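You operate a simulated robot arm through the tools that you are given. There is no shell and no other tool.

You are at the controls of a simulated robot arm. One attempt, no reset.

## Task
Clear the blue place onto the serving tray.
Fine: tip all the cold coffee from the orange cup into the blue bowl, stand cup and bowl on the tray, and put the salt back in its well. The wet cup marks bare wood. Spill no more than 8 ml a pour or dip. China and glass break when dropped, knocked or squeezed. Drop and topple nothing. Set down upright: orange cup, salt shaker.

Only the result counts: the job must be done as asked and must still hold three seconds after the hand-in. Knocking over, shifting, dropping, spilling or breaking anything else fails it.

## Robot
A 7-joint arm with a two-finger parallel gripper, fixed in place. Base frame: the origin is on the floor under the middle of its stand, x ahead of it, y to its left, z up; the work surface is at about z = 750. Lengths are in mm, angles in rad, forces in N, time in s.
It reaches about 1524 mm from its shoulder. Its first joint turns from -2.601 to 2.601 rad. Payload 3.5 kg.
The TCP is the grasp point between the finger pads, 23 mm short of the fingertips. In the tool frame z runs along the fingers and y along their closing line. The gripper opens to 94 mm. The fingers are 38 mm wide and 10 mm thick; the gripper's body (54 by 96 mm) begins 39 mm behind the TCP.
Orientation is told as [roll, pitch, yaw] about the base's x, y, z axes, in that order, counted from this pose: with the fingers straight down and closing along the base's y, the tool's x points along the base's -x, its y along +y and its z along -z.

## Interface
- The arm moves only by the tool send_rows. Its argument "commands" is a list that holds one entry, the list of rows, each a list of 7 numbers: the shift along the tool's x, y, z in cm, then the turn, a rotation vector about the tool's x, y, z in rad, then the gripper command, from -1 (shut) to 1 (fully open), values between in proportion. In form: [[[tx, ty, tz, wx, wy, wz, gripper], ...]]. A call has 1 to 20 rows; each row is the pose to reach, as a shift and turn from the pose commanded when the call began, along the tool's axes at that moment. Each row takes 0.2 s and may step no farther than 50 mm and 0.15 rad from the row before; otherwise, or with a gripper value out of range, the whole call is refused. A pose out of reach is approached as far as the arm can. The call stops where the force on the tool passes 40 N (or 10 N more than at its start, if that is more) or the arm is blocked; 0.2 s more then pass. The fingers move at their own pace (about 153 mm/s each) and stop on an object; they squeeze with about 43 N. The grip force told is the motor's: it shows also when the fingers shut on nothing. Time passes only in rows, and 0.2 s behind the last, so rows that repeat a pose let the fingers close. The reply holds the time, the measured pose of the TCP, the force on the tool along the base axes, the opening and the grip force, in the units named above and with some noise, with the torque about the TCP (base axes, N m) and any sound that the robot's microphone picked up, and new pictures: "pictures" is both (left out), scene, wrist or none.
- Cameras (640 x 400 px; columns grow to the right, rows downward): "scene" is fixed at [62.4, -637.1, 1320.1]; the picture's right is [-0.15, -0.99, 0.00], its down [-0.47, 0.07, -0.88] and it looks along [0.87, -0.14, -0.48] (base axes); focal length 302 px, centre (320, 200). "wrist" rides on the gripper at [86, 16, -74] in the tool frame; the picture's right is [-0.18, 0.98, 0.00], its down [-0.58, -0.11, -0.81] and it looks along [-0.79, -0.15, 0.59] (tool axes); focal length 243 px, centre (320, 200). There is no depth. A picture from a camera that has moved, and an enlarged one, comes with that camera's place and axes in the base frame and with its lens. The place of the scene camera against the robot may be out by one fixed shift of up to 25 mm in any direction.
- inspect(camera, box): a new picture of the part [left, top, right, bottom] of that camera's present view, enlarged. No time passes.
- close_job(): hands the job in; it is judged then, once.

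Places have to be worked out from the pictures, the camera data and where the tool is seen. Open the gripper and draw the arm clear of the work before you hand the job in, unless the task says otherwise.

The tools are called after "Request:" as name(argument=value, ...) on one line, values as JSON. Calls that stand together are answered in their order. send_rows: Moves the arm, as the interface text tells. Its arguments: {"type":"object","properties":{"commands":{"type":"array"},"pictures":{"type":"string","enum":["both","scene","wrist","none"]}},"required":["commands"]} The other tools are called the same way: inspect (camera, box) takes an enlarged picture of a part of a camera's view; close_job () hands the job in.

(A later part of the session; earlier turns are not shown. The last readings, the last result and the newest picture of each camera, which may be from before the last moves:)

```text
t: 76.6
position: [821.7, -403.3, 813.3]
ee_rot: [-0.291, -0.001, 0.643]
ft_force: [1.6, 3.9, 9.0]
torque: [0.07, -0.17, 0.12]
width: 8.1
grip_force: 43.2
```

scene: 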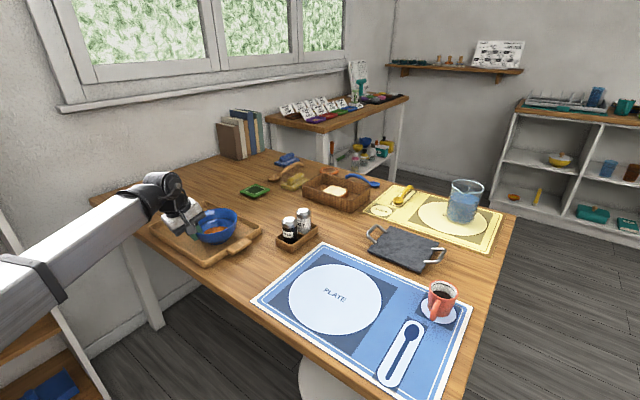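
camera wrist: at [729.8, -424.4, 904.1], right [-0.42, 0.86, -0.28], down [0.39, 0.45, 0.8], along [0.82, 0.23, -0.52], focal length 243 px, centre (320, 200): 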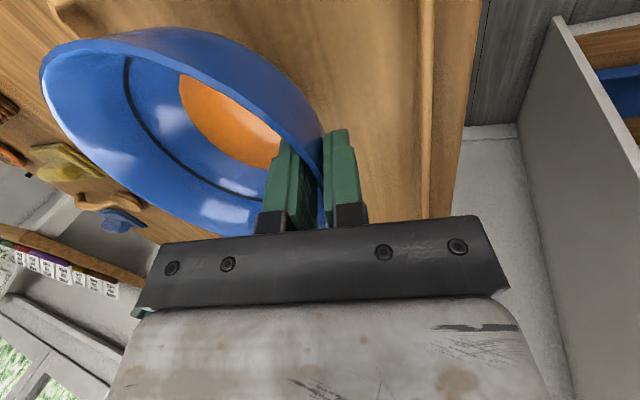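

Resting with about 12 N on the tray. I open the fingers slowly a small amount.

Request:
send_rows(commands=[[[0, 0, 0, 0, 0, 0, -0.86], [0, 0, 0, 0, 0, 0, -0.83], [0, 0, 0, 0, 0, 0, -0.8], [0, 0, 0, 0, 0, 0, -0.7], [0, 0, 0, 0, 0, 0, -0.5], [0, 0, 0, 0, 0, 0, -0.3], [0, 0, 0, 0, 0, 0, -0.3]]])

Request:
inspect(camera="scene", box=[170, 180, 270, 270])

```text
t: 78.2
position: [821.6, -401.9, 812.1]
ee_rot: [-0.29, 0.0, 0.642]
ft_force: [0.0, 0.6, -0.8]
torque: [0.0, -0.01, 0.02]
width: 33.0
grip_force: 0.0
camera wrist: at [729.8, -424.7, 879.6], right [-0.42, 0.86, -0.28], down [0.39, 0.45, 0.8], along [0.82, 0.23, -0.52], focal length 243 px, centre (320, 200)
```

scene: 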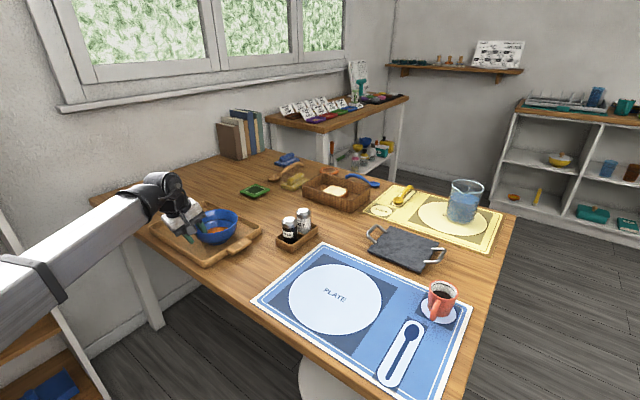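
wrist: 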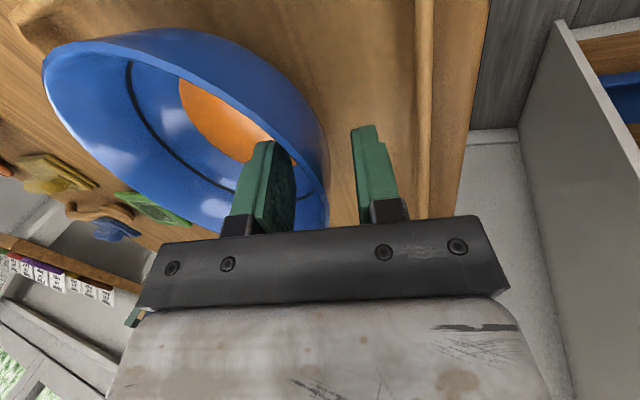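

```text
4.44 times, centred on (220, 225) of scene
camera zoom: at [62.4, -637.1, 1320.1], right [-0.15, -0.99, 0.0], down [-0.47, 0.07, -0.88], along [0.87, -0.14, -0.48], focal length 1342 px, centre (764, 89)
```

zoom: 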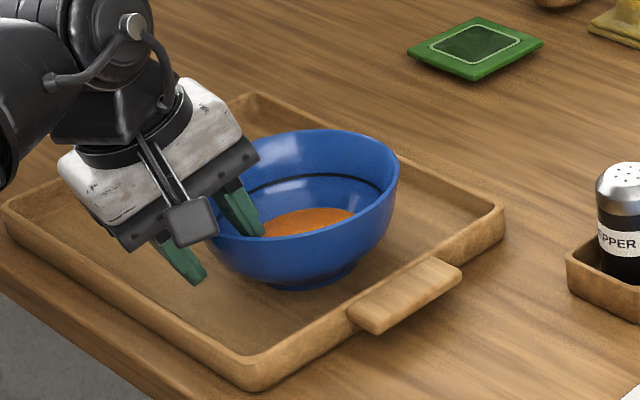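

The bowl stands level on the tray, fingers clear of its wall. I retreat back along the finger direction.

Request:
send_rows(commands=[[[0, 0, -1, 0, 0, 0, -0.3], [0, 0, -2.5, 0, 0, 0, -0.3], [0, 0, -4.5, 0, 0, 0, -0.3], [0, 0, -7, 0, 0, 0, -0.3], [0, 0, -10, 0, 0, 0, -0.2], [0, 0, -13, 0, 0, 0, 0], [0, 0, -16, 0, 0, 0, 0.3], [0, 0, -16, 0, 0, 0, 0.5]]])

Request:
inspect(camera="scene", box=[140, 180, 280, 280])

Request:
inspect(camera="wrist", box=[60, 0, 460, 220])

```text
t: 80.0
position: [792.8, -366.1, 963.2]
ee_rot: [-0.29, 0.0, 0.645]
ft_force: [-0.3, 0.6, 0.0]
torque: [0.01, -0.03, -0.02]
width: 70.6
grip_force: 0.0
camera wrist: at [700.7, -387.7, 1031.8], right [-0.42, 0.86, -0.28], down [0.39, 0.45, 0.8], along [0.82, 0.23, -0.52], focal length 243 px, centre (320, 200)
```

scene: 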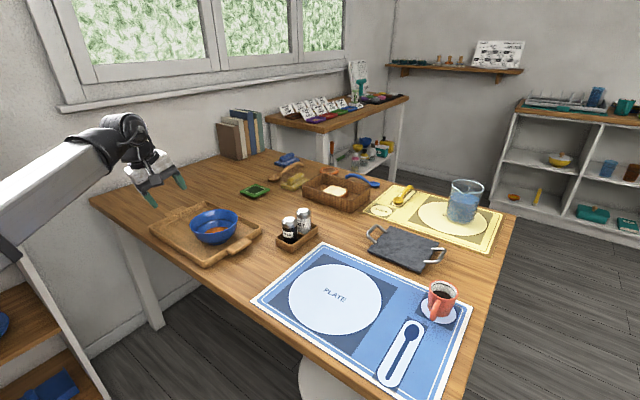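
wrist: 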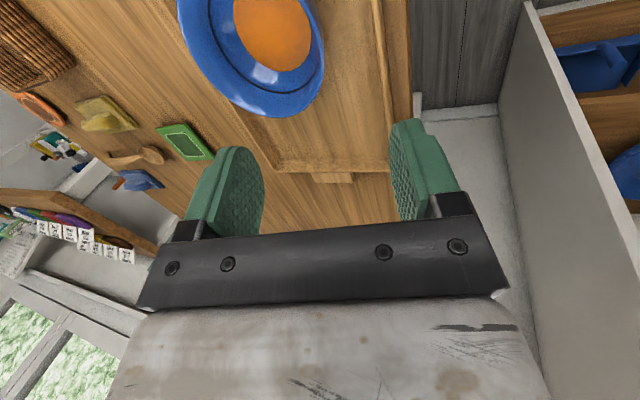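

```text
4.00 times, centred on (210, 230) of scene
camera zoom: at [62.4, -637.1, 1320.1], right [-0.15, -0.99, 0.0], down [-0.47, 0.07, -0.88], along [0.87, -0.14, -0.48], focal length 1208 px, centre (760, 80)
```

zoom: 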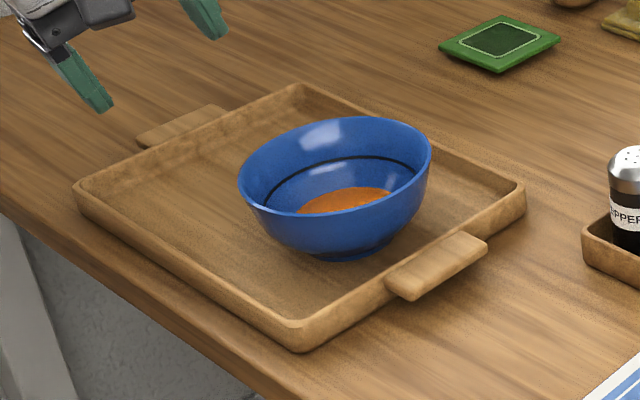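

```text
1.60 times, centred on (260, 110) of wrist
camera zoom: at [700.7, -387.7, 1031.8], right [-0.42, 0.86, -0.28], down [0.39, 0.45, 0.8], along [0.82, 0.23, -0.52], focal length 388 px, centre (416, 344)
```

zoom: 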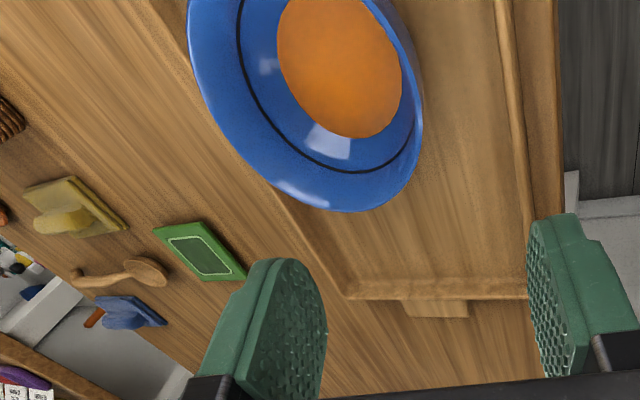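

The bowl stands well on the tray's near-right half at about (860,-453), rim z≈825. Now I study the cup and handle in the scene at high zoom.

Request:
inspect(camera="scene", box=[410, 265, 475, 335])

```text
5.71 times, centred on (442, 300) of scene
camera zoom: at [62.4, -637.1, 1320.1], right [-0.15, -0.99, 0.0], down [-0.47, 0.07, -0.88], along [0.87, -0.14, -0.48], focal length 1726 px, centre (-380, -371)
```

zoom: 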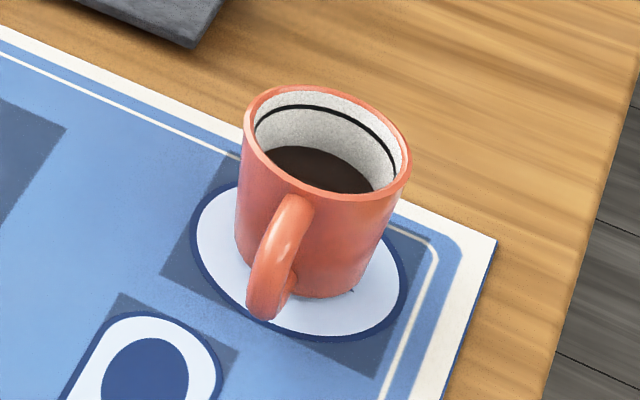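

The cup's rim centre works out at (498.7,-1003), rim z≈812.5, handle towards 134°, about 14 mm thick and reaching r≈64. Plan: pinch the handle from above, then pour by rolling the hand sideways over the bowl; I first rehearse that roll empty-handed above the bowl to check reach.

Request:
send_rows(commands=[[[0, 0, -1, -0.15, 0, 0, 0.5], [0, 0, -1, -0.29, 0, 0, 0.5], [0, 0, -1, -0.29, 0, 0, 0.5]]], pictures="none")

Request:
send_rows(commands=[[[0.6, -1.3, 0, 0, 0, 0.12, 0.5], [1.2, -2.7, 0.3, 0, 0, 0.24, 0.5], [1.9, -4.1, 0.8, 0, 0, 0.36, 0.5], [2.6, -5.5, 1.3, 0, 0, 0.48, 0.5], [3.3, -7, 1.8, 0, 0, 0.6, 0.5], [4.0, -8.5, 2.3, 0, 0, 0.72, 0.5], [4.55, -9.71, 3.0, 0, 0, 0.82, 0.5], [4.55, -9.71, 3.0, 0, 0, 0.82, 0.5]]])

```text
t: 80.8
position: [791.3, -364.4, 973.8]
ee_rot: [0.003, 0.0, 0.645]
ft_force: [0.3, -0.4, 0.2]
torque: [0.02, 0.01, -0.04]
width: 70.5
grip_force: 0.0
```

```text
t: 82.6
position: [814.5, -467.1, 943.9]
ee_rot: [0.0, -0.001, -0.179]
ft_force: [0.4, -0.1, 0.2]
torque: [-0.03, -0.02, -0.01]
width: 70.7
grip_force: 0.0
camera wrist: at [731.5, -436.8, 1019.9], right [0.35, 0.93, 0.0], down [0.55, -0.21, 0.81], along [0.75, -0.29, -0.59], focal length 243 px, centre (320, 200)
```

scene: 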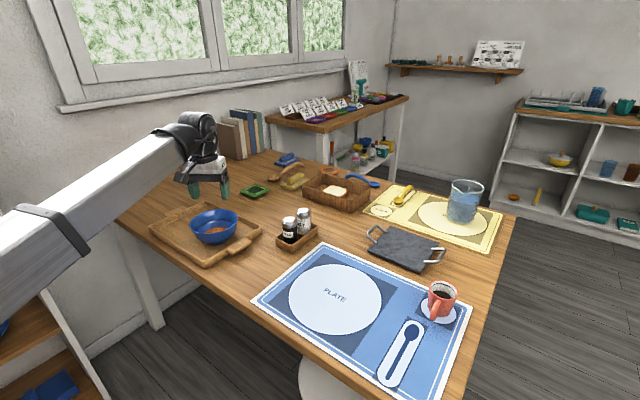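
wrist: 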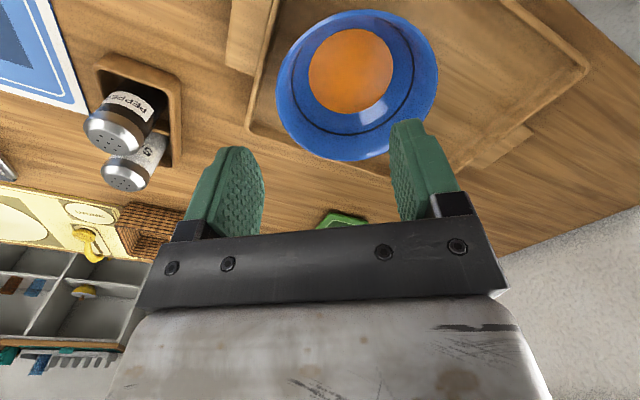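

The roll rehearsal starts: rotate the empty hand about the tool x axis by 1.05 rad, watching that the arm follows.

Request:
send_rows(commands=[[[0, 0, 0, 0.13, 0, 0, 0.5], [0, 0, 0, 0.26, 0, 0, 0.5], [0, 0, 0, 0.39, 0, 0, 0.5], [0, 0, 0, 0.52, 0, 0, 0.5], [0, 0, 0, 0.65, 0, 0, 0.5], [0, 0, 0, 0.78, 0, 0, 0.5], [0, 0, 0, 0.91, 0, 0, 0.5], [0, 0, 0, 1.05, 0, 0, 0.5], [0, 0, 0, 1.05, 0, 0, 0.5]]], pictures="scene")

```text
t: 84.6
position: [814.5, -469.2, 945.6]
ee_rot: [-1.052, -0.001, -0.178]
ft_force: [-0.5, -0.2, -0.6]
torque: [0.01, -0.01, -0.03]
width: 70.6
grip_force: 0.0
```

scene: 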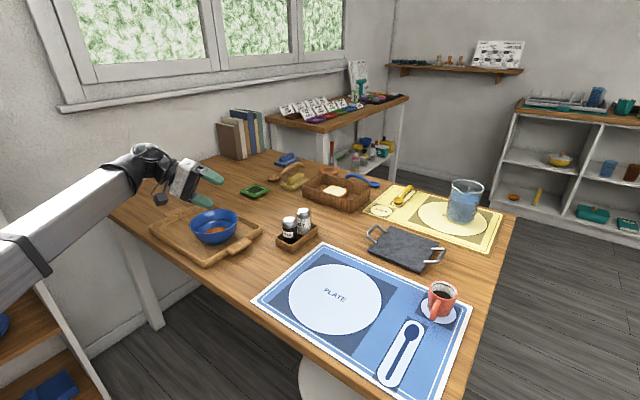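

The arm follows well with the TCP fixed. I continue the rehearsal to 2.0 rad.

Request:
send_rows(commands=[[[0, 0, 0, 0.12, 0, 0, 0.5], [0, 0, 0, 0.24, 0, 0, 0.5], [0, 0, 0, 0.36, 0, 0, 0.5], [0, 0, 0, 0.48, 0, 0, 0.5], [0, 0, 0, 0.6, 0, 0, 0.5], [0, 0, 0, 0.72, 0, 0, 0.5], [0, 0, 0, 0.84, 0, 0, 0.5], [0, 0, 0, 0.95, 0, 0, 0.5], [0, 0, 0, 0.95, 0, 0, 0.5]]], pictures="both")

Request:
inspect(camera="scene", box=[100, 130, 280, 290])

```text
t: 86.6
position: [813.9, -468.4, 944.8]
ee_rot: [-2.001, 0.0, -0.175]
ft_force: [-0.6, 0.0, 0.3]
torque: [-0.01, 0.0, -0.01]
width: 70.2
grip_force: 0.0
camera wrist: at [739.0, -392.4, 900.0], right [0.11, -0.44, -0.89], down [0.71, 0.66, -0.24], along [0.7, -0.61, 0.38], focal length 243 px, centre (320, 200)
```

scene: 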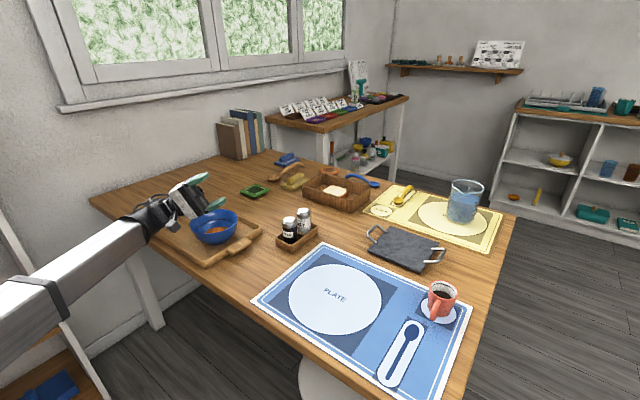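
wrist: 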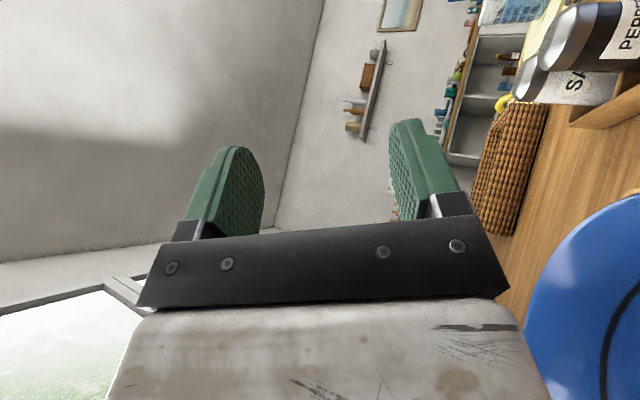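

```text
2.50 times, centred on (190, 210) of scene
camera zoom: at [62.4, -637.1, 1320.1], right [-0.15, -0.99, 0.0], down [-0.47, 0.07, -0.88], along [0.87, -0.14, -0.48], focal length 755 px, centre (645, 175)
```

zoom: 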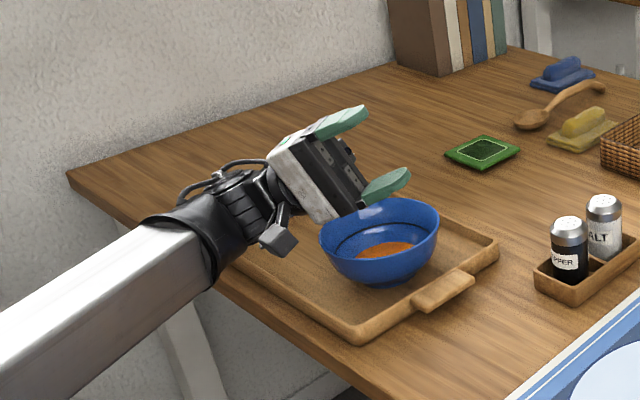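

The rolled pose is reachable to 2.0 rad without contact. I unroll, and next will rehearse a better variant where the handle rides on the upper side while pouring (tilt axis halfway between tool x and y), which lets me pour lower over the bowl.

Request:
send_rows(commands=[[[0, 0, 0, -0.14, 0, 0, 0.5], [0, 0, 0, -0.28, 0, 0, 0.5], [0, 0, 0, -0.42, 0, 0, 0.5], [0, 0, 0, -0.56, 0, 0, 0.5], [0, 0, 0, -0.7, 0, 0, 0.5], [0, 0, 0, -0.84, 0, 0, 0.5], [0, 0, 0, -0.98, 0, 0, 0.5], [0, 0, 0, -1.12, 0, 0, 0.5], [0, 0, 0, -1.26, 0, 0, 0.5], [0, 0, 0, -1.4, 0, 0, 0.5], [0, 0, 0, -1.54, 0, 0, 0.5], [0, 0, 0, -1.68, 0, 0, 0.5], [0, 0, 0, -1.82, 0, 0, 0.5], [0, 0, 0, -1.92, 0, 0, 0.5], [0, 0, 0, -2.0, 0, 0, 0.5], [0, 0, 0, -2.0, 0, 0, 0.5]]], pictures="none")

```text
t: 90.0
position: [814.2, -467.9, 944.4]
ee_rot: [0.002, -0.002, -0.176]
ft_force: [-1.3, 0.6, 0.2]
torque: [0.02, 0.01, -0.01]
width: 70.8
grip_force: 0.1
```

Unrolled cleanly. I move to the start pose of the improved pour (yaw 0.873, TCP (831,-543,925)).

Request:
send_rows(commands=[[[-0.4, -0.9, 0.2, 0, 0, -0.13, 0.5], [-0.8, -1.8, 0.4, 0, 0, -0.26, 0.5], [-1.2, -2.7, 0.7, 0, 0, -0.39, 0.5], [-1.6, -3.6, 0.9, 0, 0, -0.52, 0.5], [-2.0, -4.5, 1.2, 0, 0, -0.65, 0.5], [-2.3, -5.4, 1.5, 0, 0, -0.78, 0.5], [-2.7, -6.3, 1.7, 0, 0, -0.91, 0.5], [-3.0, -7.1, 1.9, 0, 0, -1.049, 0.5], [-3.0, -7.1, 1.9, 0, 0, -1.049, 0.5]]], pictures="both")

```text
t: 92.0
position: [832.0, -543.9, 925.6]
ee_rot: [0.0, 0.0, 0.874]
ft_force: [0.0, 0.1, 0.0]
torque: [-0.01, -0.02, 0.0]
width: 70.5
grip_force: 0.1
camera wrist: at [762.8, -599.8, 1001.0], right [-0.64, 0.77, 0.0], down [0.46, 0.38, 0.81], along [0.62, 0.51, -0.59], focal length 243 px, centre (320, 200)
```

scene: 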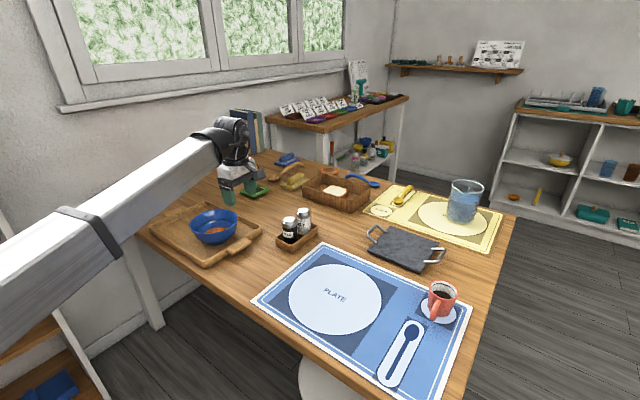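
wrist: 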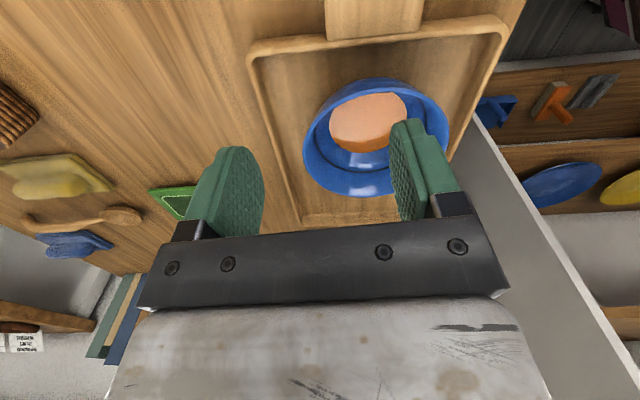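

From here the whole bowl and tray are well in view. I rehearse the full tilted-pour trajectory empty-handed (tilt axis between tool x and y, lip kept over the bowl).

Request:
send_rows(commands=[[[-0.03, 0.03, -0.05, 0.099, 0.099, 0, 0.5], [-0.04, 0.04, -0.09, 0.198, 0.198, 0, 0.5], [-0.05, 0.05, -0.1, 0.297, 0.297, 0, 0.5], [-0.085, 0.085, -0.09, 0.396, 0.396, 0, 0.5], [-0.21, 0.21, -0.04, 0.495, 0.495, 0, 0.5], [-0.445, 0.445, 0.07, 0.594, 0.594, 0, 0.5], [-0.77, 0.77, -0.07, 0.693, 0.693, 0, 0.5], [-1.2, 1.2, -0.31, 0.792, 0.792, 0, 0.5], [-1.72, 1.72, -0.49, 0.891, 0.891, 0, 0.5], [-2.28, 2.28, -0.62, 0.99, 0.99, 0, 0.5], [-2.28, 2.28, -0.62, 0.99, 0.99, 0, 0.5]]], pictures="scene")

Request:
inspect(camera="scene", box=[100, 130, 280, 290])

```text
t: 94.4
position: [829.4, -512.8, 932.3]
ee_rot: [-1.334, 0.77, 0.256]
ft_force: [-0.2, -0.7, -0.4]
torque: [-0.03, 0.02, 0.0]
width: 70.3
grip_force: 0.1
```

scene: 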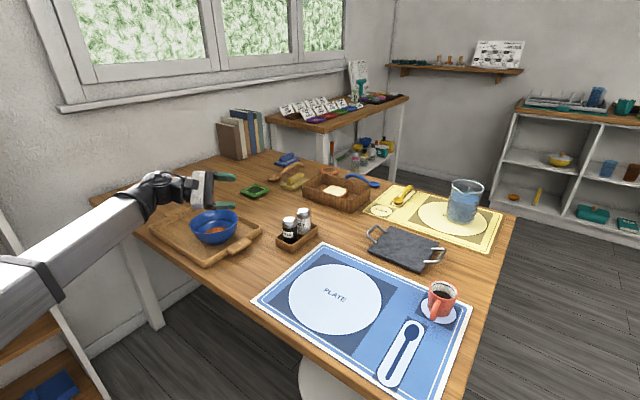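

```text
2.50 times, centred on (190, 210) of scene
camera zoom: at [62.4, -637.1, 1320.1], right [-0.15, -0.99, 0.0], down [-0.47, 0.07, -0.88], along [0.87, -0.14, -0.48], focal length 755 px, centre (645, 175)
```

zoom: 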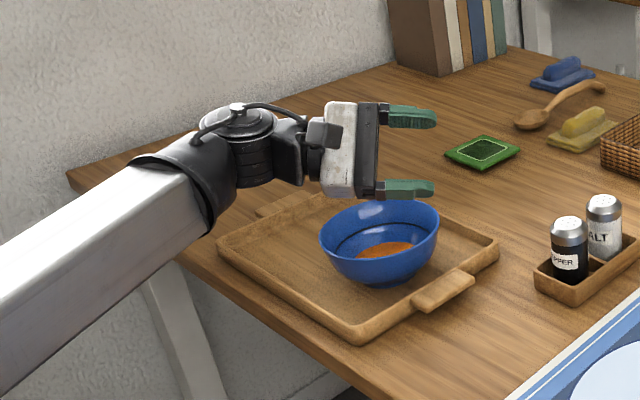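

The trajectory follows as computed. I rehearse the last part to 2.05 rad.

Request:
send_rows(commands=[[[-0.07, 0.07, -0.85, 0.099, 0.099, 0, 0.5], [-0.18, 0.18, -1.74, 0.198, 0.198, 0, 0.5], [-0.37, 0.37, -2.7, 0.297, 0.297, 0, 0.5], [-0.59, 0.59, -3.63, 0.389, 0.389, 0, 0.5], [-0.78, 0.78, -4.33, 0.46, 0.46, 0, 0.5], [-0.78, 0.78, -4.33, 0.46, 0.46, 0, 0.5]]], pictures="scene")

Request:
inspect(camera="scene", box=[100, 130, 280, 290])

```text
t: 95.8
position: [824.0, -467.4, 928.7]
ee_rot: [-2.205, 0.676, -0.346]
ft_force: [1.1, 0.0, -0.5]
torque: [0.02, 0.01, -0.03]
width: 70.5
grip_force: 0.1
```

scene: 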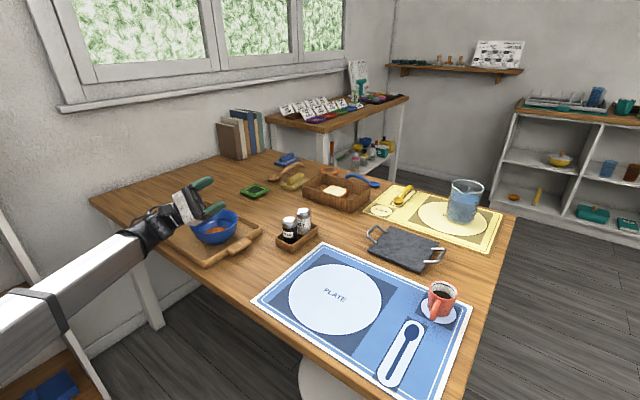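

```text
2.50 times, centred on (190, 210) of scene
camera zoom: at [62.4, -637.1, 1320.1], right [-0.15, -0.99, 0.0], down [-0.47, 0.07, -0.88], along [0.87, -0.14, -0.48], focal length 755 px, centre (645, 175)
```

zoom: 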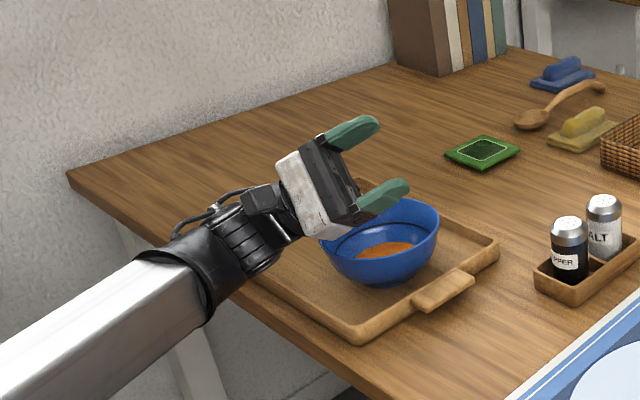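

Fully reachable with visible clearance. I back out by raising a little and rolling back to upright.

Request:
send_rows(commands=[[[0.8, -0.8, 0.6, -0.05, -0.05, 0, 0.5], [1.7, -1.7, 1.2, -0.13, -0.13, 0, 0.5], [2.51, -2.51, 1.84, -0.22, -0.22, 0, 0.5], [2.51, -2.51, 1.84, -0.32, -0.32, 0, 0.5], [2.51, -2.51, 1.84, -0.42, -0.42, 0, 0.5], [2.51, -2.51, 1.84, -0.52, -0.52, 0, 0.5], [2.51, -2.51, 1.84, -0.62, -0.62, 0, 0.5], [2.51, -2.51, 1.84, -0.72, -0.72, 0, 0.5], [2.51, -2.51, 1.84, -0.82, -0.82, 0, 0.5], [2.51, -2.51, 1.84, -0.92, -0.92, 0, 0.5], [2.51, -2.51, 1.84, -1.02, -1.02, 0, 0.5], [2.51, -2.51, 1.84, -1.12, -1.12, 0, 0.5], [2.51, -2.51, 1.84, -1.22, -1.22, 0, 0.5], [2.51, -2.51, 1.84, -1.32, -1.32, 0, 0.5], [2.51, -2.51, 1.84, -1.4, -1.4, 0, 0.5], [2.51, -2.51, 1.84, -1.45, -1.45, 0, 0.5], [2.51, -2.51, 1.84, -1.45, -1.45, 0, 0.5]]], pictures="none")

```text
t: 99.4
position: [825.9, -466.4, 968.9]
ee_rot: [0.001, -0.002, 0.873]
ft_force: [-0.2, 0.7, -0.1]
torque: [0.02, 0.01, 0.01]
width: 70.7
grip_force: 0.2
```

Upright again. Now I travel to the cup for a close look at its handle.

Request:
send_rows(commands=[[[2.5, 0, 0, 0, 0, 0.08, 0.5], [6, 0, 0, 0, 0, 0.18, 0.5], [10, 0, 0, 0, 0, 0.28, 0.5], [14, -0.1, 0, 0, 0, 0.38, 0.5], [18, -0.1, 0, 0, 0, 0.48, 0.5], [22, -0.2, 0, 0, 0, 0.58, 0.5], [26, -0.2, 0, 0, 0, 0.68, 0.5], [30, -0.2, 0, 0, 0, 0.78, 0.5], [34, -0.3, 0, 0, 0, 0.88, 0.5], [38, -0.3, 0, 0, 0, 0.98, 0.5], [42, -0.3, 0.5, 0, 0, 1.08, 0.5], [46, -0.4, 1.5, 0, 0, 1.18, 0.5], [50, -0.4, 2.5, 0, 0, 1.28, 0.5], [54, -0.4, 3.7, 0, 0, 1.38, 0.5], [57.5, -0.5, 5, 0, 0, 1.48, 0.5], [60, -0.5, 6.2, 0, 0, 1.58, 0.5], [61.3, -0.5, 6.9, 0, 0, 1.667, 0.5], [61.3, -0.5, 6.9, 0, 0, 1.667, 0.5]]])

Request:
inspect(camera="wrist", box=[230, 60, 410, 220])

```text
t: 103.2
position: [436.1, -941.9, 898.5]
ee_rot: [-0.002, 0.0, -0.797]
ft_force: [-0.2, -0.2, 0.0]
torque: [-0.02, 0.01, -0.01]
width: 70.8
grip_force: 0.2
camera wrist: at [386.2, -867.4, 974.2], right [0.83, 0.56, 0.0], down [0.33, -0.49, 0.81], along [0.45, -0.67, -0.59], focal length 243 px, centre (320, 200)
```

scene: 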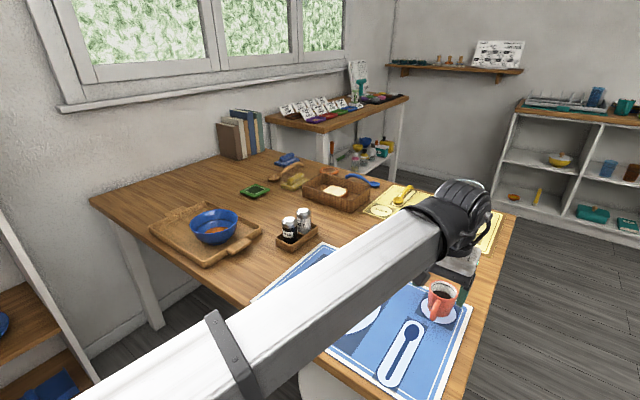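
wrist: 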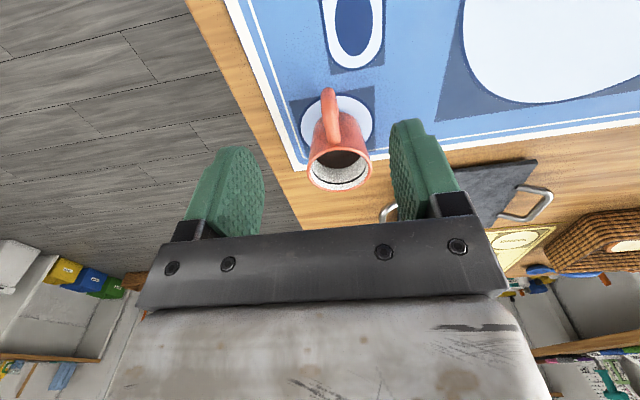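

```text
2.50 times, centred on (320, 140) of wrist
camera zoom: at [386.2, -867.4, 974.2], right [0.83, 0.56, 0.0], down [0.33, -0.49, 0.81], along [0.45, -0.67, -0.59], focal length 606 px, centre (320, 350)
```

zoom: 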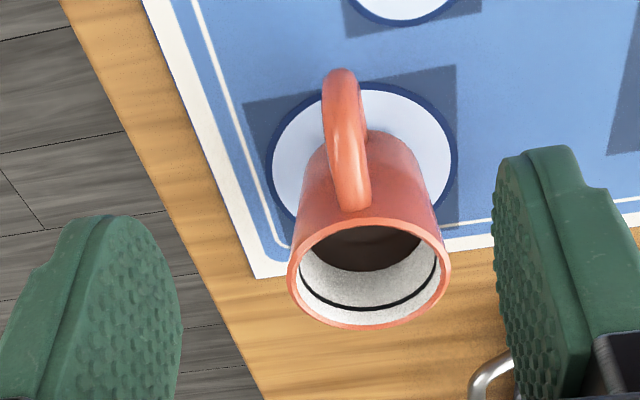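

Refined: cup centre (499.3,-1002.5), diameter ≈63.5 mm, handle azimuth 135°. I move over the handle (TCP at radius 54 from the cup axis) at z 850 with the fingers open.

Request:
send_rows(commands=[[[-1.2, 0.1, 0, 0, 0, -0.01, 0.5], [-2.4, 0.15, 0, 0, 0, -0.01, 0.5], [-3.35, 0.22, 1, 0, 0, -0.012, 0.5], [-3.35, 0.22, 3, 0, 0, -0.012, 0.5], [-3.35, 0.22, 4.85, 0, 0, -0.012, 0.5], [-3.35, 0.22, 4.85, 0, 0, -0.012, 0.5]]])

Request:
inspect(camera="wrist", box=[220, 60, 420, 240])

Request:
inspect(camera="scene", box=[390, 240, 490, 340])

```text
t: 104.6
position: [460.2, -961.7, 849.5]
ee_rot: [0.001, 0.001, -0.782]
ft_force: [-0.6, 0.8, 0.3]
torque: [-0.01, -0.05, 0.01]
width: 70.5
grip_force: 0.1
camera wrist: at [409.2, -888.6, 925.3], right [0.82, 0.57, 0.0], down [0.34, -0.49, 0.81], along [0.46, -0.66, -0.59], focal length 243 px, centre (320, 200)
```

scene: 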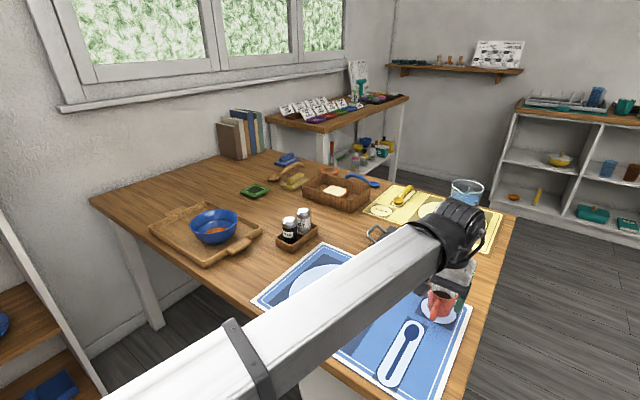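
wrist: 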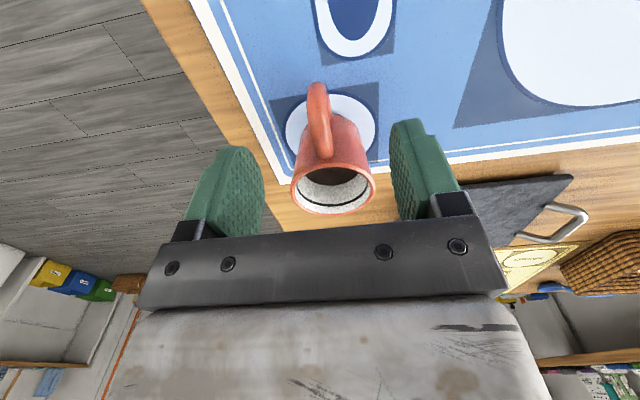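

```text
2.22 times, centred on (320, 150) of wrist
camera zoom: at [409.2, -888.6, 925.3], right [0.82, 0.57, 0.0], down [0.34, -0.49, 0.81], along [0.46, -0.66, -0.59], focal length 539 px, centre (320, 311)
```

zoom: 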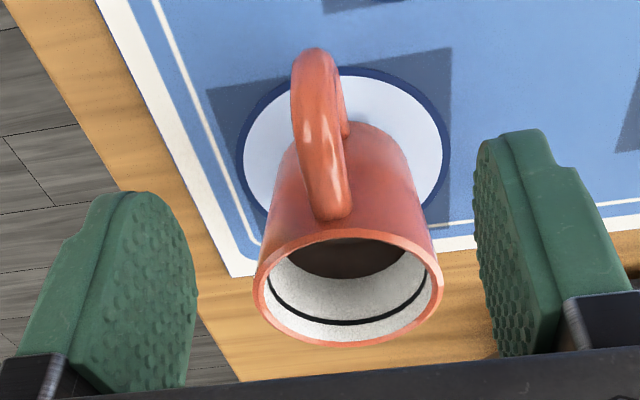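

```text
4.00 times, centred on (440, 290) of scene
camera zoom: at [62.4, -637.1, 1320.1], right [-0.15, -0.99, 0.0], down [-0.47, 0.07, -0.88], along [0.87, -0.14, -0.48], focal length 1208 px, centre (-160, -160)
```

zoom: 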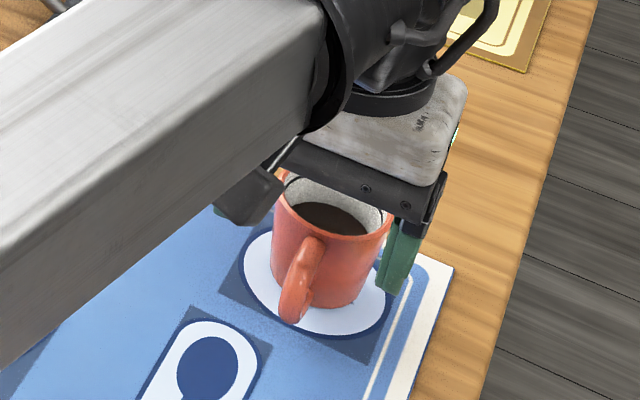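

The target point projects onto the handle (offset about -1.5 mm sideways). I descend to z≈786 with the fingers straddling the handle.

Request:
send_rows(commands=[[[0, -0.15, 1.5, 0, 0, 0, 0.3], [0, -0.15, 3, 0, 0, 0, 0.3], [0, -0.15, 4.3, 0, 0, 0, 0.3], [0, -0.15, 5.4, 0, 0, 0, 0.3], [0, -0.15, 6.3, 0, 0, 0, 0.3], [0, -0.15, 6.3, 0, 0, 0, 0.3]]])

Request:
inspect(camera="wrist", box=[220, 60, 420, 240])

Request:
inspect(camera="scene", box=[390, 240, 490, 340])

```text
t: 106.0
position: [459.5, -962.2, 787.2]
ee_rot: [-0.001, 0.002, -0.783]
ft_force: [0.4, -0.3, 1.0]
torque: [0.03, 0.01, 0.0]
width: 61.0
grip_force: 0.0
camera wrist: at [408.7, -889.5, 863.1], right [0.82, 0.57, 0.0], down [0.34, -0.49, 0.81], along [0.46, -0.66, -0.59], focal length 243 px, centre (320, 200)
```

scene: 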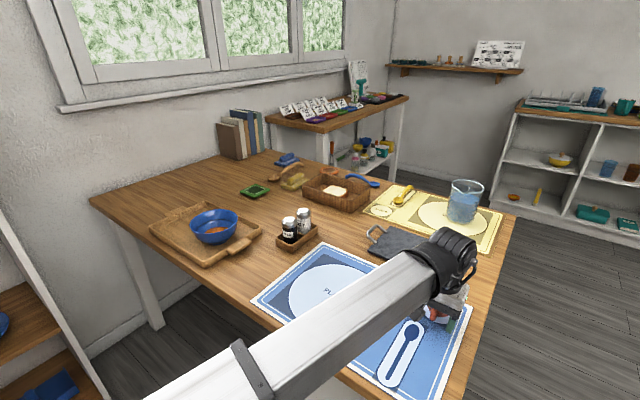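
wrist: 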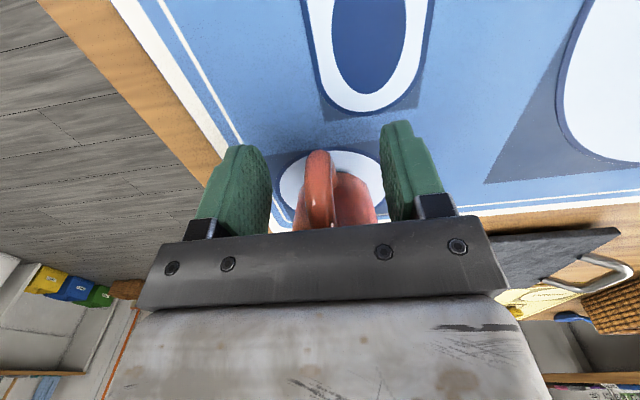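

```text
2.22 times, centred on (320, 150) of wrist
camera zoom: at [408.7, -889.5, 863.1], right [0.82, 0.57, 0.0], down [0.34, -0.49, 0.81], along [0.46, -0.66, -0.59], focal length 539 px, centre (320, 311)
```

zoom: 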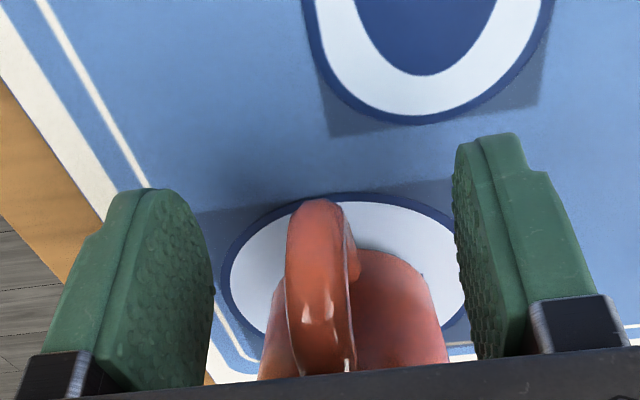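

```text
4.00 times, centred on (440, 290) of scene
camera zoom: at [62.4, -637.1, 1320.1], right [-0.15, -0.99, 0.0], down [-0.47, 0.07, -0.88], along [0.87, -0.14, -0.48], focal length 1208 px, centre (-160, -160)
```

zoom: 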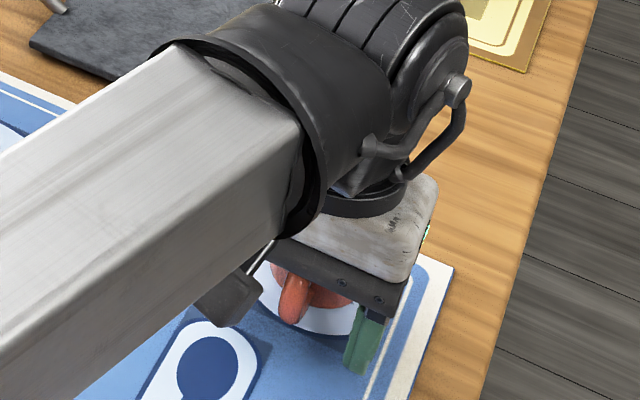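

The handle is centred between the fingers. I move 2.5 mm toward the cup and close in stages.

Request:
send_rows(commands=[[[-0.15, 0, 0, 0, 0, 0, 0.1], [-0.25, 0, 0, 0, 0, 0, -0.2], [-0.25, 0, 0, 0, 0, 0, -0.45], [-0.25, 0, 0, 0, 0, 0, -0.6], [-0.25, 0, 0, 0, 0, 0, -0.65], [-0.25, 0, 0, 0, 0, 0, -0.65]]], pictures="wrist")

Request:
inspect(camera="wrist", box=[220, 60, 420, 240])

```text
t: 107.4
position: [461.4, -965.3, 788.2]
ee_rot: [0.0, -0.001, -0.783]
ft_force: [0.4, -0.9, -0.1]
torque: [0.04, 0.0, -0.01]
width: 16.7
grip_force: 0.0
camera wrist: at [410.6, -891.5, 863.1], right [0.82, 0.57, 0.0], down [0.34, -0.49, 0.81], along [0.46, -0.66, -0.59], focal length 243 px, centre (320, 200)
```

wrist: 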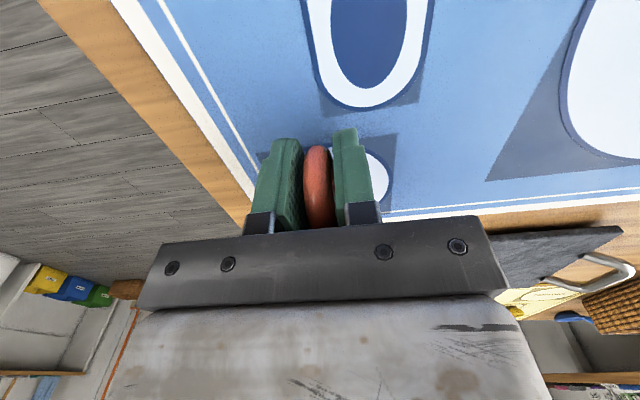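

```text
2.22 times, centred on (320, 150) of wrist
camera zoom: at [410.6, -891.5, 863.1], right [0.82, 0.57, 0.0], down [0.34, -0.49, 0.81], along [0.46, -0.66, -0.59], focal length 539 px, centre (320, 311)
```

zoom: 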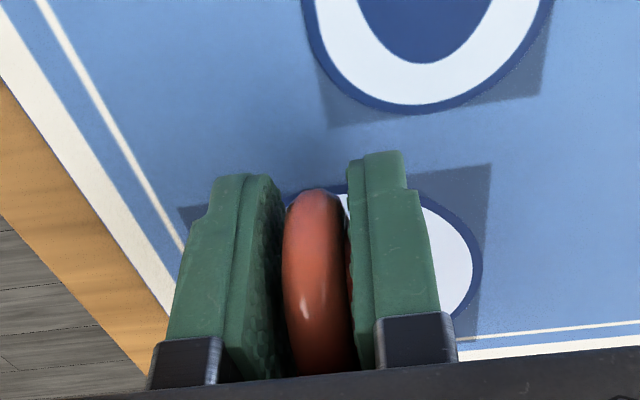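

The handle sits neatly between the pads with a small gap each side. I close further until contact.

Request:
send_rows(commands=[[[0, 0, 0, 0, 0, 0, -0.68], [0, 0, 0, 0, 0, 0, -0.7], [0, 0, 0, 0, 0, 0, -0.72], [0, 0, 0, 0, 0, 0, -0.72]]], pictures="none")

```text
t: 108.4
position: [461.4, -964.0, 788.0]
ee_rot: [0.001, 0.0, -0.782]
ft_force: [0.1, 0.9, 0.3]
torque: [0.04, 0.0, 0.0]
width: 13.2
grip_force: 0.3
```

Request:
send_rows(commands=[[[0, 0, 0, 0, 0, 0, -0.74], [0, 0, 0, 0, 0, 0, -0.76], [0, 0, 0, 0, 0, 0, -0.76]]], pictures="none")

```text
t: 109.2
position: [461.0, -964.7, 787.6]
ee_rot: [-0.001, 0.0, -0.782]
ft_force: [0.9, 1.3, 0.4]
torque: [-0.02, 0.03, 0.02]
width: 12.4
grip_force: 1.0
```

Request:
send_rows(commands=[[[0, 0, 0, 0, 0, 0, -0.78], [0, 0, 0, 0, 0, 0, -0.78], [0, 0, 0, 0, 0, 0, -0.78]]], pictures="none")

```text
t: 110.0
position: [461.5, -964.5, 787.5]
ee_rot: [-0.002, 0.0, -0.782]
ft_force: [1.1, 0.5, 1.1]
torque: [-0.01, -0.03, 0.05]
width: 12.1
grip_force: 43.1
```

Firm hold at 12.1 mm, 43 N, no side loads. I wait a moment more, then lift 5 mm slowly and check for droop.

Request:
send_rows(commands=[[[0, 0, 0, 0, 0, 0, -0.85], [0, 0, 0, 0, 0, 0, -0.85], [0, 0, 0, 0, 0, 0, -0.85], [0, 0, -0.1, 0, 0, 0, -0.85], [0, 0, -0.2, 0, 0, 0, -0.85], [0, 0, -0.3, 0, 0, 0, -0.85], [0, 0, -0.4, 0, 0, 0, -0.85], [0, 0, -0.5, 0, 0, 0, -0.85], [0, 0, -0.5, 0, 0, 0, -0.85]]])

Request:
inspect(camera="wrist", box=[220, 60, 420, 240])

Request:
inspect(camera="scene", box=[390, 240, 490, 340])

```text
t: 112.0
position: [461.4, -966.1, 793.0]
ee_rot: [0.0, 0.0, -0.782]
ft_force: [0.5, -0.4, -2.3]
torque: [0.03, 0.07, 0.01]
width: 12.4
grip_force: 42.7
camera wrist: at [410.4, -892.5, 868.5], right [0.82, 0.57, 0.0], down [0.34, -0.49, 0.81], along [0.46, -0.66, -0.59], focal length 243 px, centre (320, 200)
```

scene: 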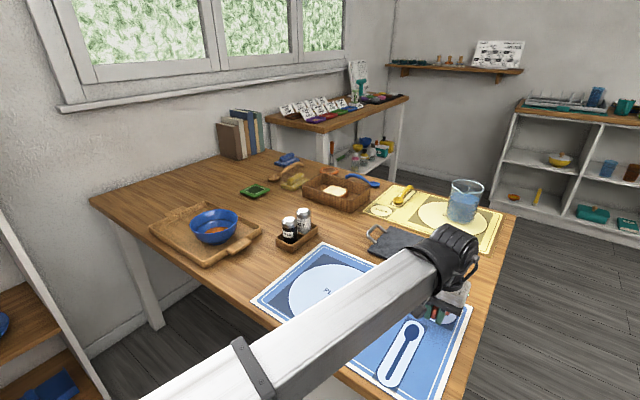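
wrist: 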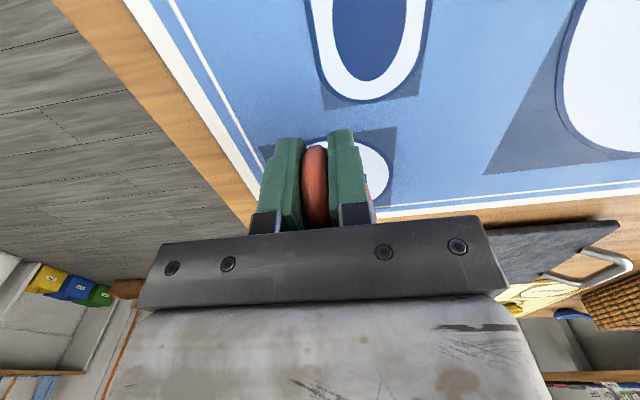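

```text
2.22 times, centred on (320, 150) of wrist
camera zoom: at [410.4, -892.5, 868.5], right [0.82, 0.57, 0.0], down [0.34, -0.49, 0.81], along [0.46, -0.66, -0.59], focal length 539 px, centre (320, 311)
```

zoom: 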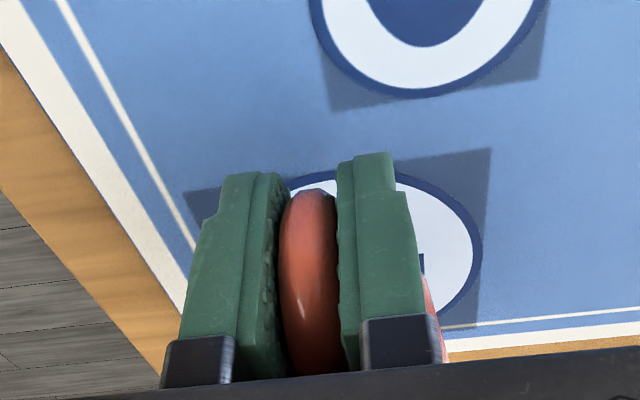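

```text
4.00 times, centred on (440, 290) of scene
camera zoom: at [62.4, -637.1, 1320.1], right [-0.15, -0.99, 0.0], down [-0.47, 0.07, -0.88], along [0.87, -0.14, -0.48], focal length 1208 px, centre (-160, -160)
```

zoom: 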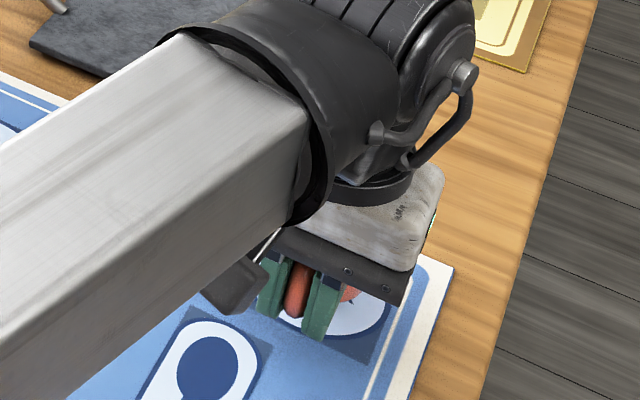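

Lifted 5 mm with about 2.3 N weight and no droop of the handle between the pads. I raise 5 cm more, gently.

Request:
send_rows(commands=[[[0, 0, -0.2, 0, 0, 0, -0.85], [0, 0, -0.6, 0, 0, 0, -0.85], [0, 0, -1.1, 0, 0, 0, -0.85], [0, 0, -1.7, 0, 0, 0, -0.85], [0, 0, -2.3, 0, 0, 0, -0.85], [0, 0, -2.9, 0, 0, 0, -0.85], [0, 0, -3.5, 0, 0, 0, -0.85], [0, 0, -4.1, 0, 0, 0, -0.85], [0, 0, -4.6, 0, 0, 0, -0.85], [0, 0, -4.9, 0, 0, 0, -0.85], [0, 0, -5, 0, 0, 0, -0.85], [0, 0, -5, 0, 0, 0, -0.85]]])

Request:
inspect(camera="scene", box=[390, 220, 490, 340])

Request:
inspect(camera="wrist", box=[220, 60, 420, 240])

```text
t: 114.6
position: [461.4, -965.7, 842.8]
ee_rot: [0.0, 0.0, -0.783]
ft_force: [0.1, 0.7, -1.2]
torque: [0.05, 0.07, -0.02]
width: 11.9
grip_force: 43.4
camera wrist: at [409.9, -892.0, 917.7], right [0.82, 0.57, 0.0], down [0.34, -0.49, 0.81], along [0.46, -0.66, -0.59], focal length 243 px, centre (320, 200)
```

scene: 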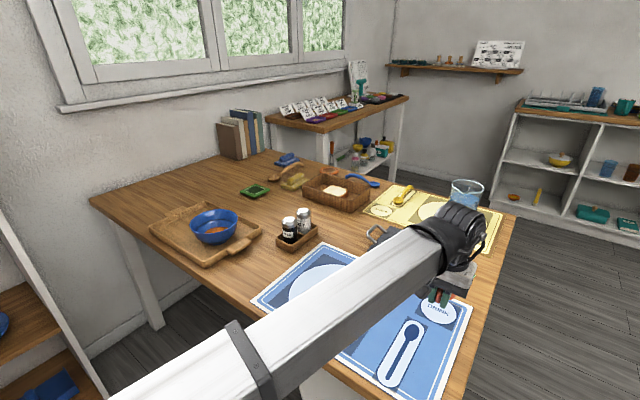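
wrist: 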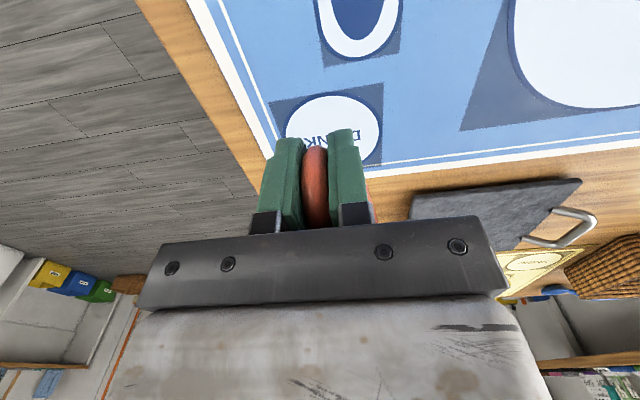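

```text
3.33 times, centred on (440, 280) of scene
camera zoom: at [62.4, -637.1, 1320.1], right [-0.15, -0.99, 0.0], down [-0.47, 0.07, -0.88], along [0.87, -0.14, -0.48], focal length 1007 px, centre (-80, -67)
```

zoom: 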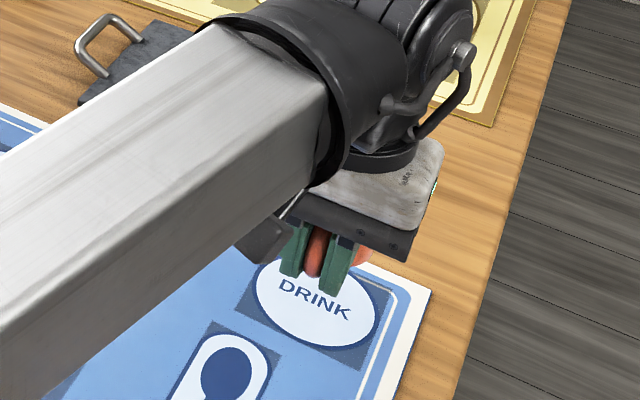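

```text
2.22 times, centred on (320, 150) of wrist
camera zoom: at [409.9, -892.0, 917.7], right [0.82, 0.57, 0.0], down [0.34, -0.49, 0.81], along [0.46, -0.66, -0.59], focal length 539 px, centre (320, 311)
```

zoom: 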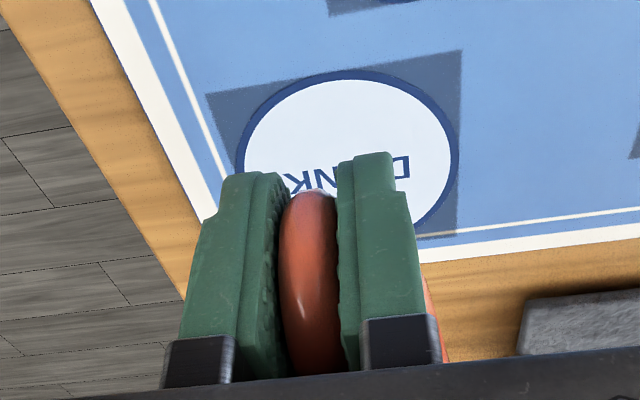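

The cup hangs steady in the grip. I lift it another 87 mm gently before crossing.

Request:
send_rows(commands=[[[0, 0, -0.25, 0, 0, 0, -0.85], [0, 0, -0.8, 0, 0, 0, -0.85], [0, 0, -1.6, 0, 0, 0, -0.85], [0, 0, -2.6, 0, 0, 0, -0.85], [0, 0, -3.6, 0, 0, 0, -0.85], [0, 0, -4.6, 0, 0, 0, -0.85], [0, 0, -5.6, 0, 0, 0, -0.85], [0, 0, -6.6, 0, 0, 0, -0.85], [0, 0, -7.5, 0, 0, 0, -0.85], [0, 0, -8.2, 0, 0, 0, -0.85], [0, 0, -8.6, 0, 0, 0, -0.85], [0, 0, -8.7, 0, 0, 0, -0.85]]], pictures="wrist")

```text
t: 117.2
position: [461.1, -965.8, 929.4]
ee_rot: [0.0, 0.0, -0.782]
ft_force: [0.0, -0.7, -1.3]
torque: [0.04, 0.04, -0.01]
width: 12.0
grip_force: 43.1
camera wrist: at [410.0, -892.5, 1005.1], right [0.82, 0.57, 0.0], down [0.34, -0.49, 0.81], along [0.46, -0.66, -0.59], focal length 243 px, centre (320, 200)
```

wrist: 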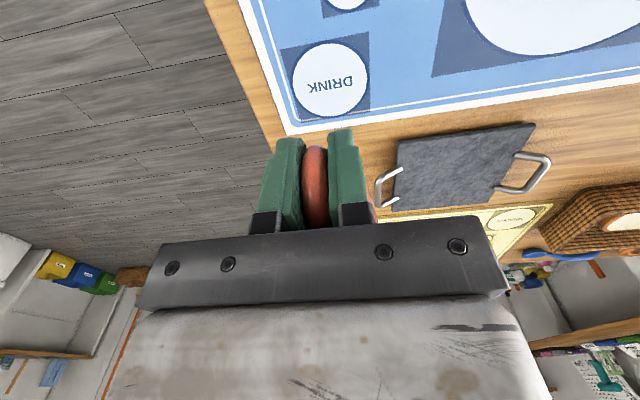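

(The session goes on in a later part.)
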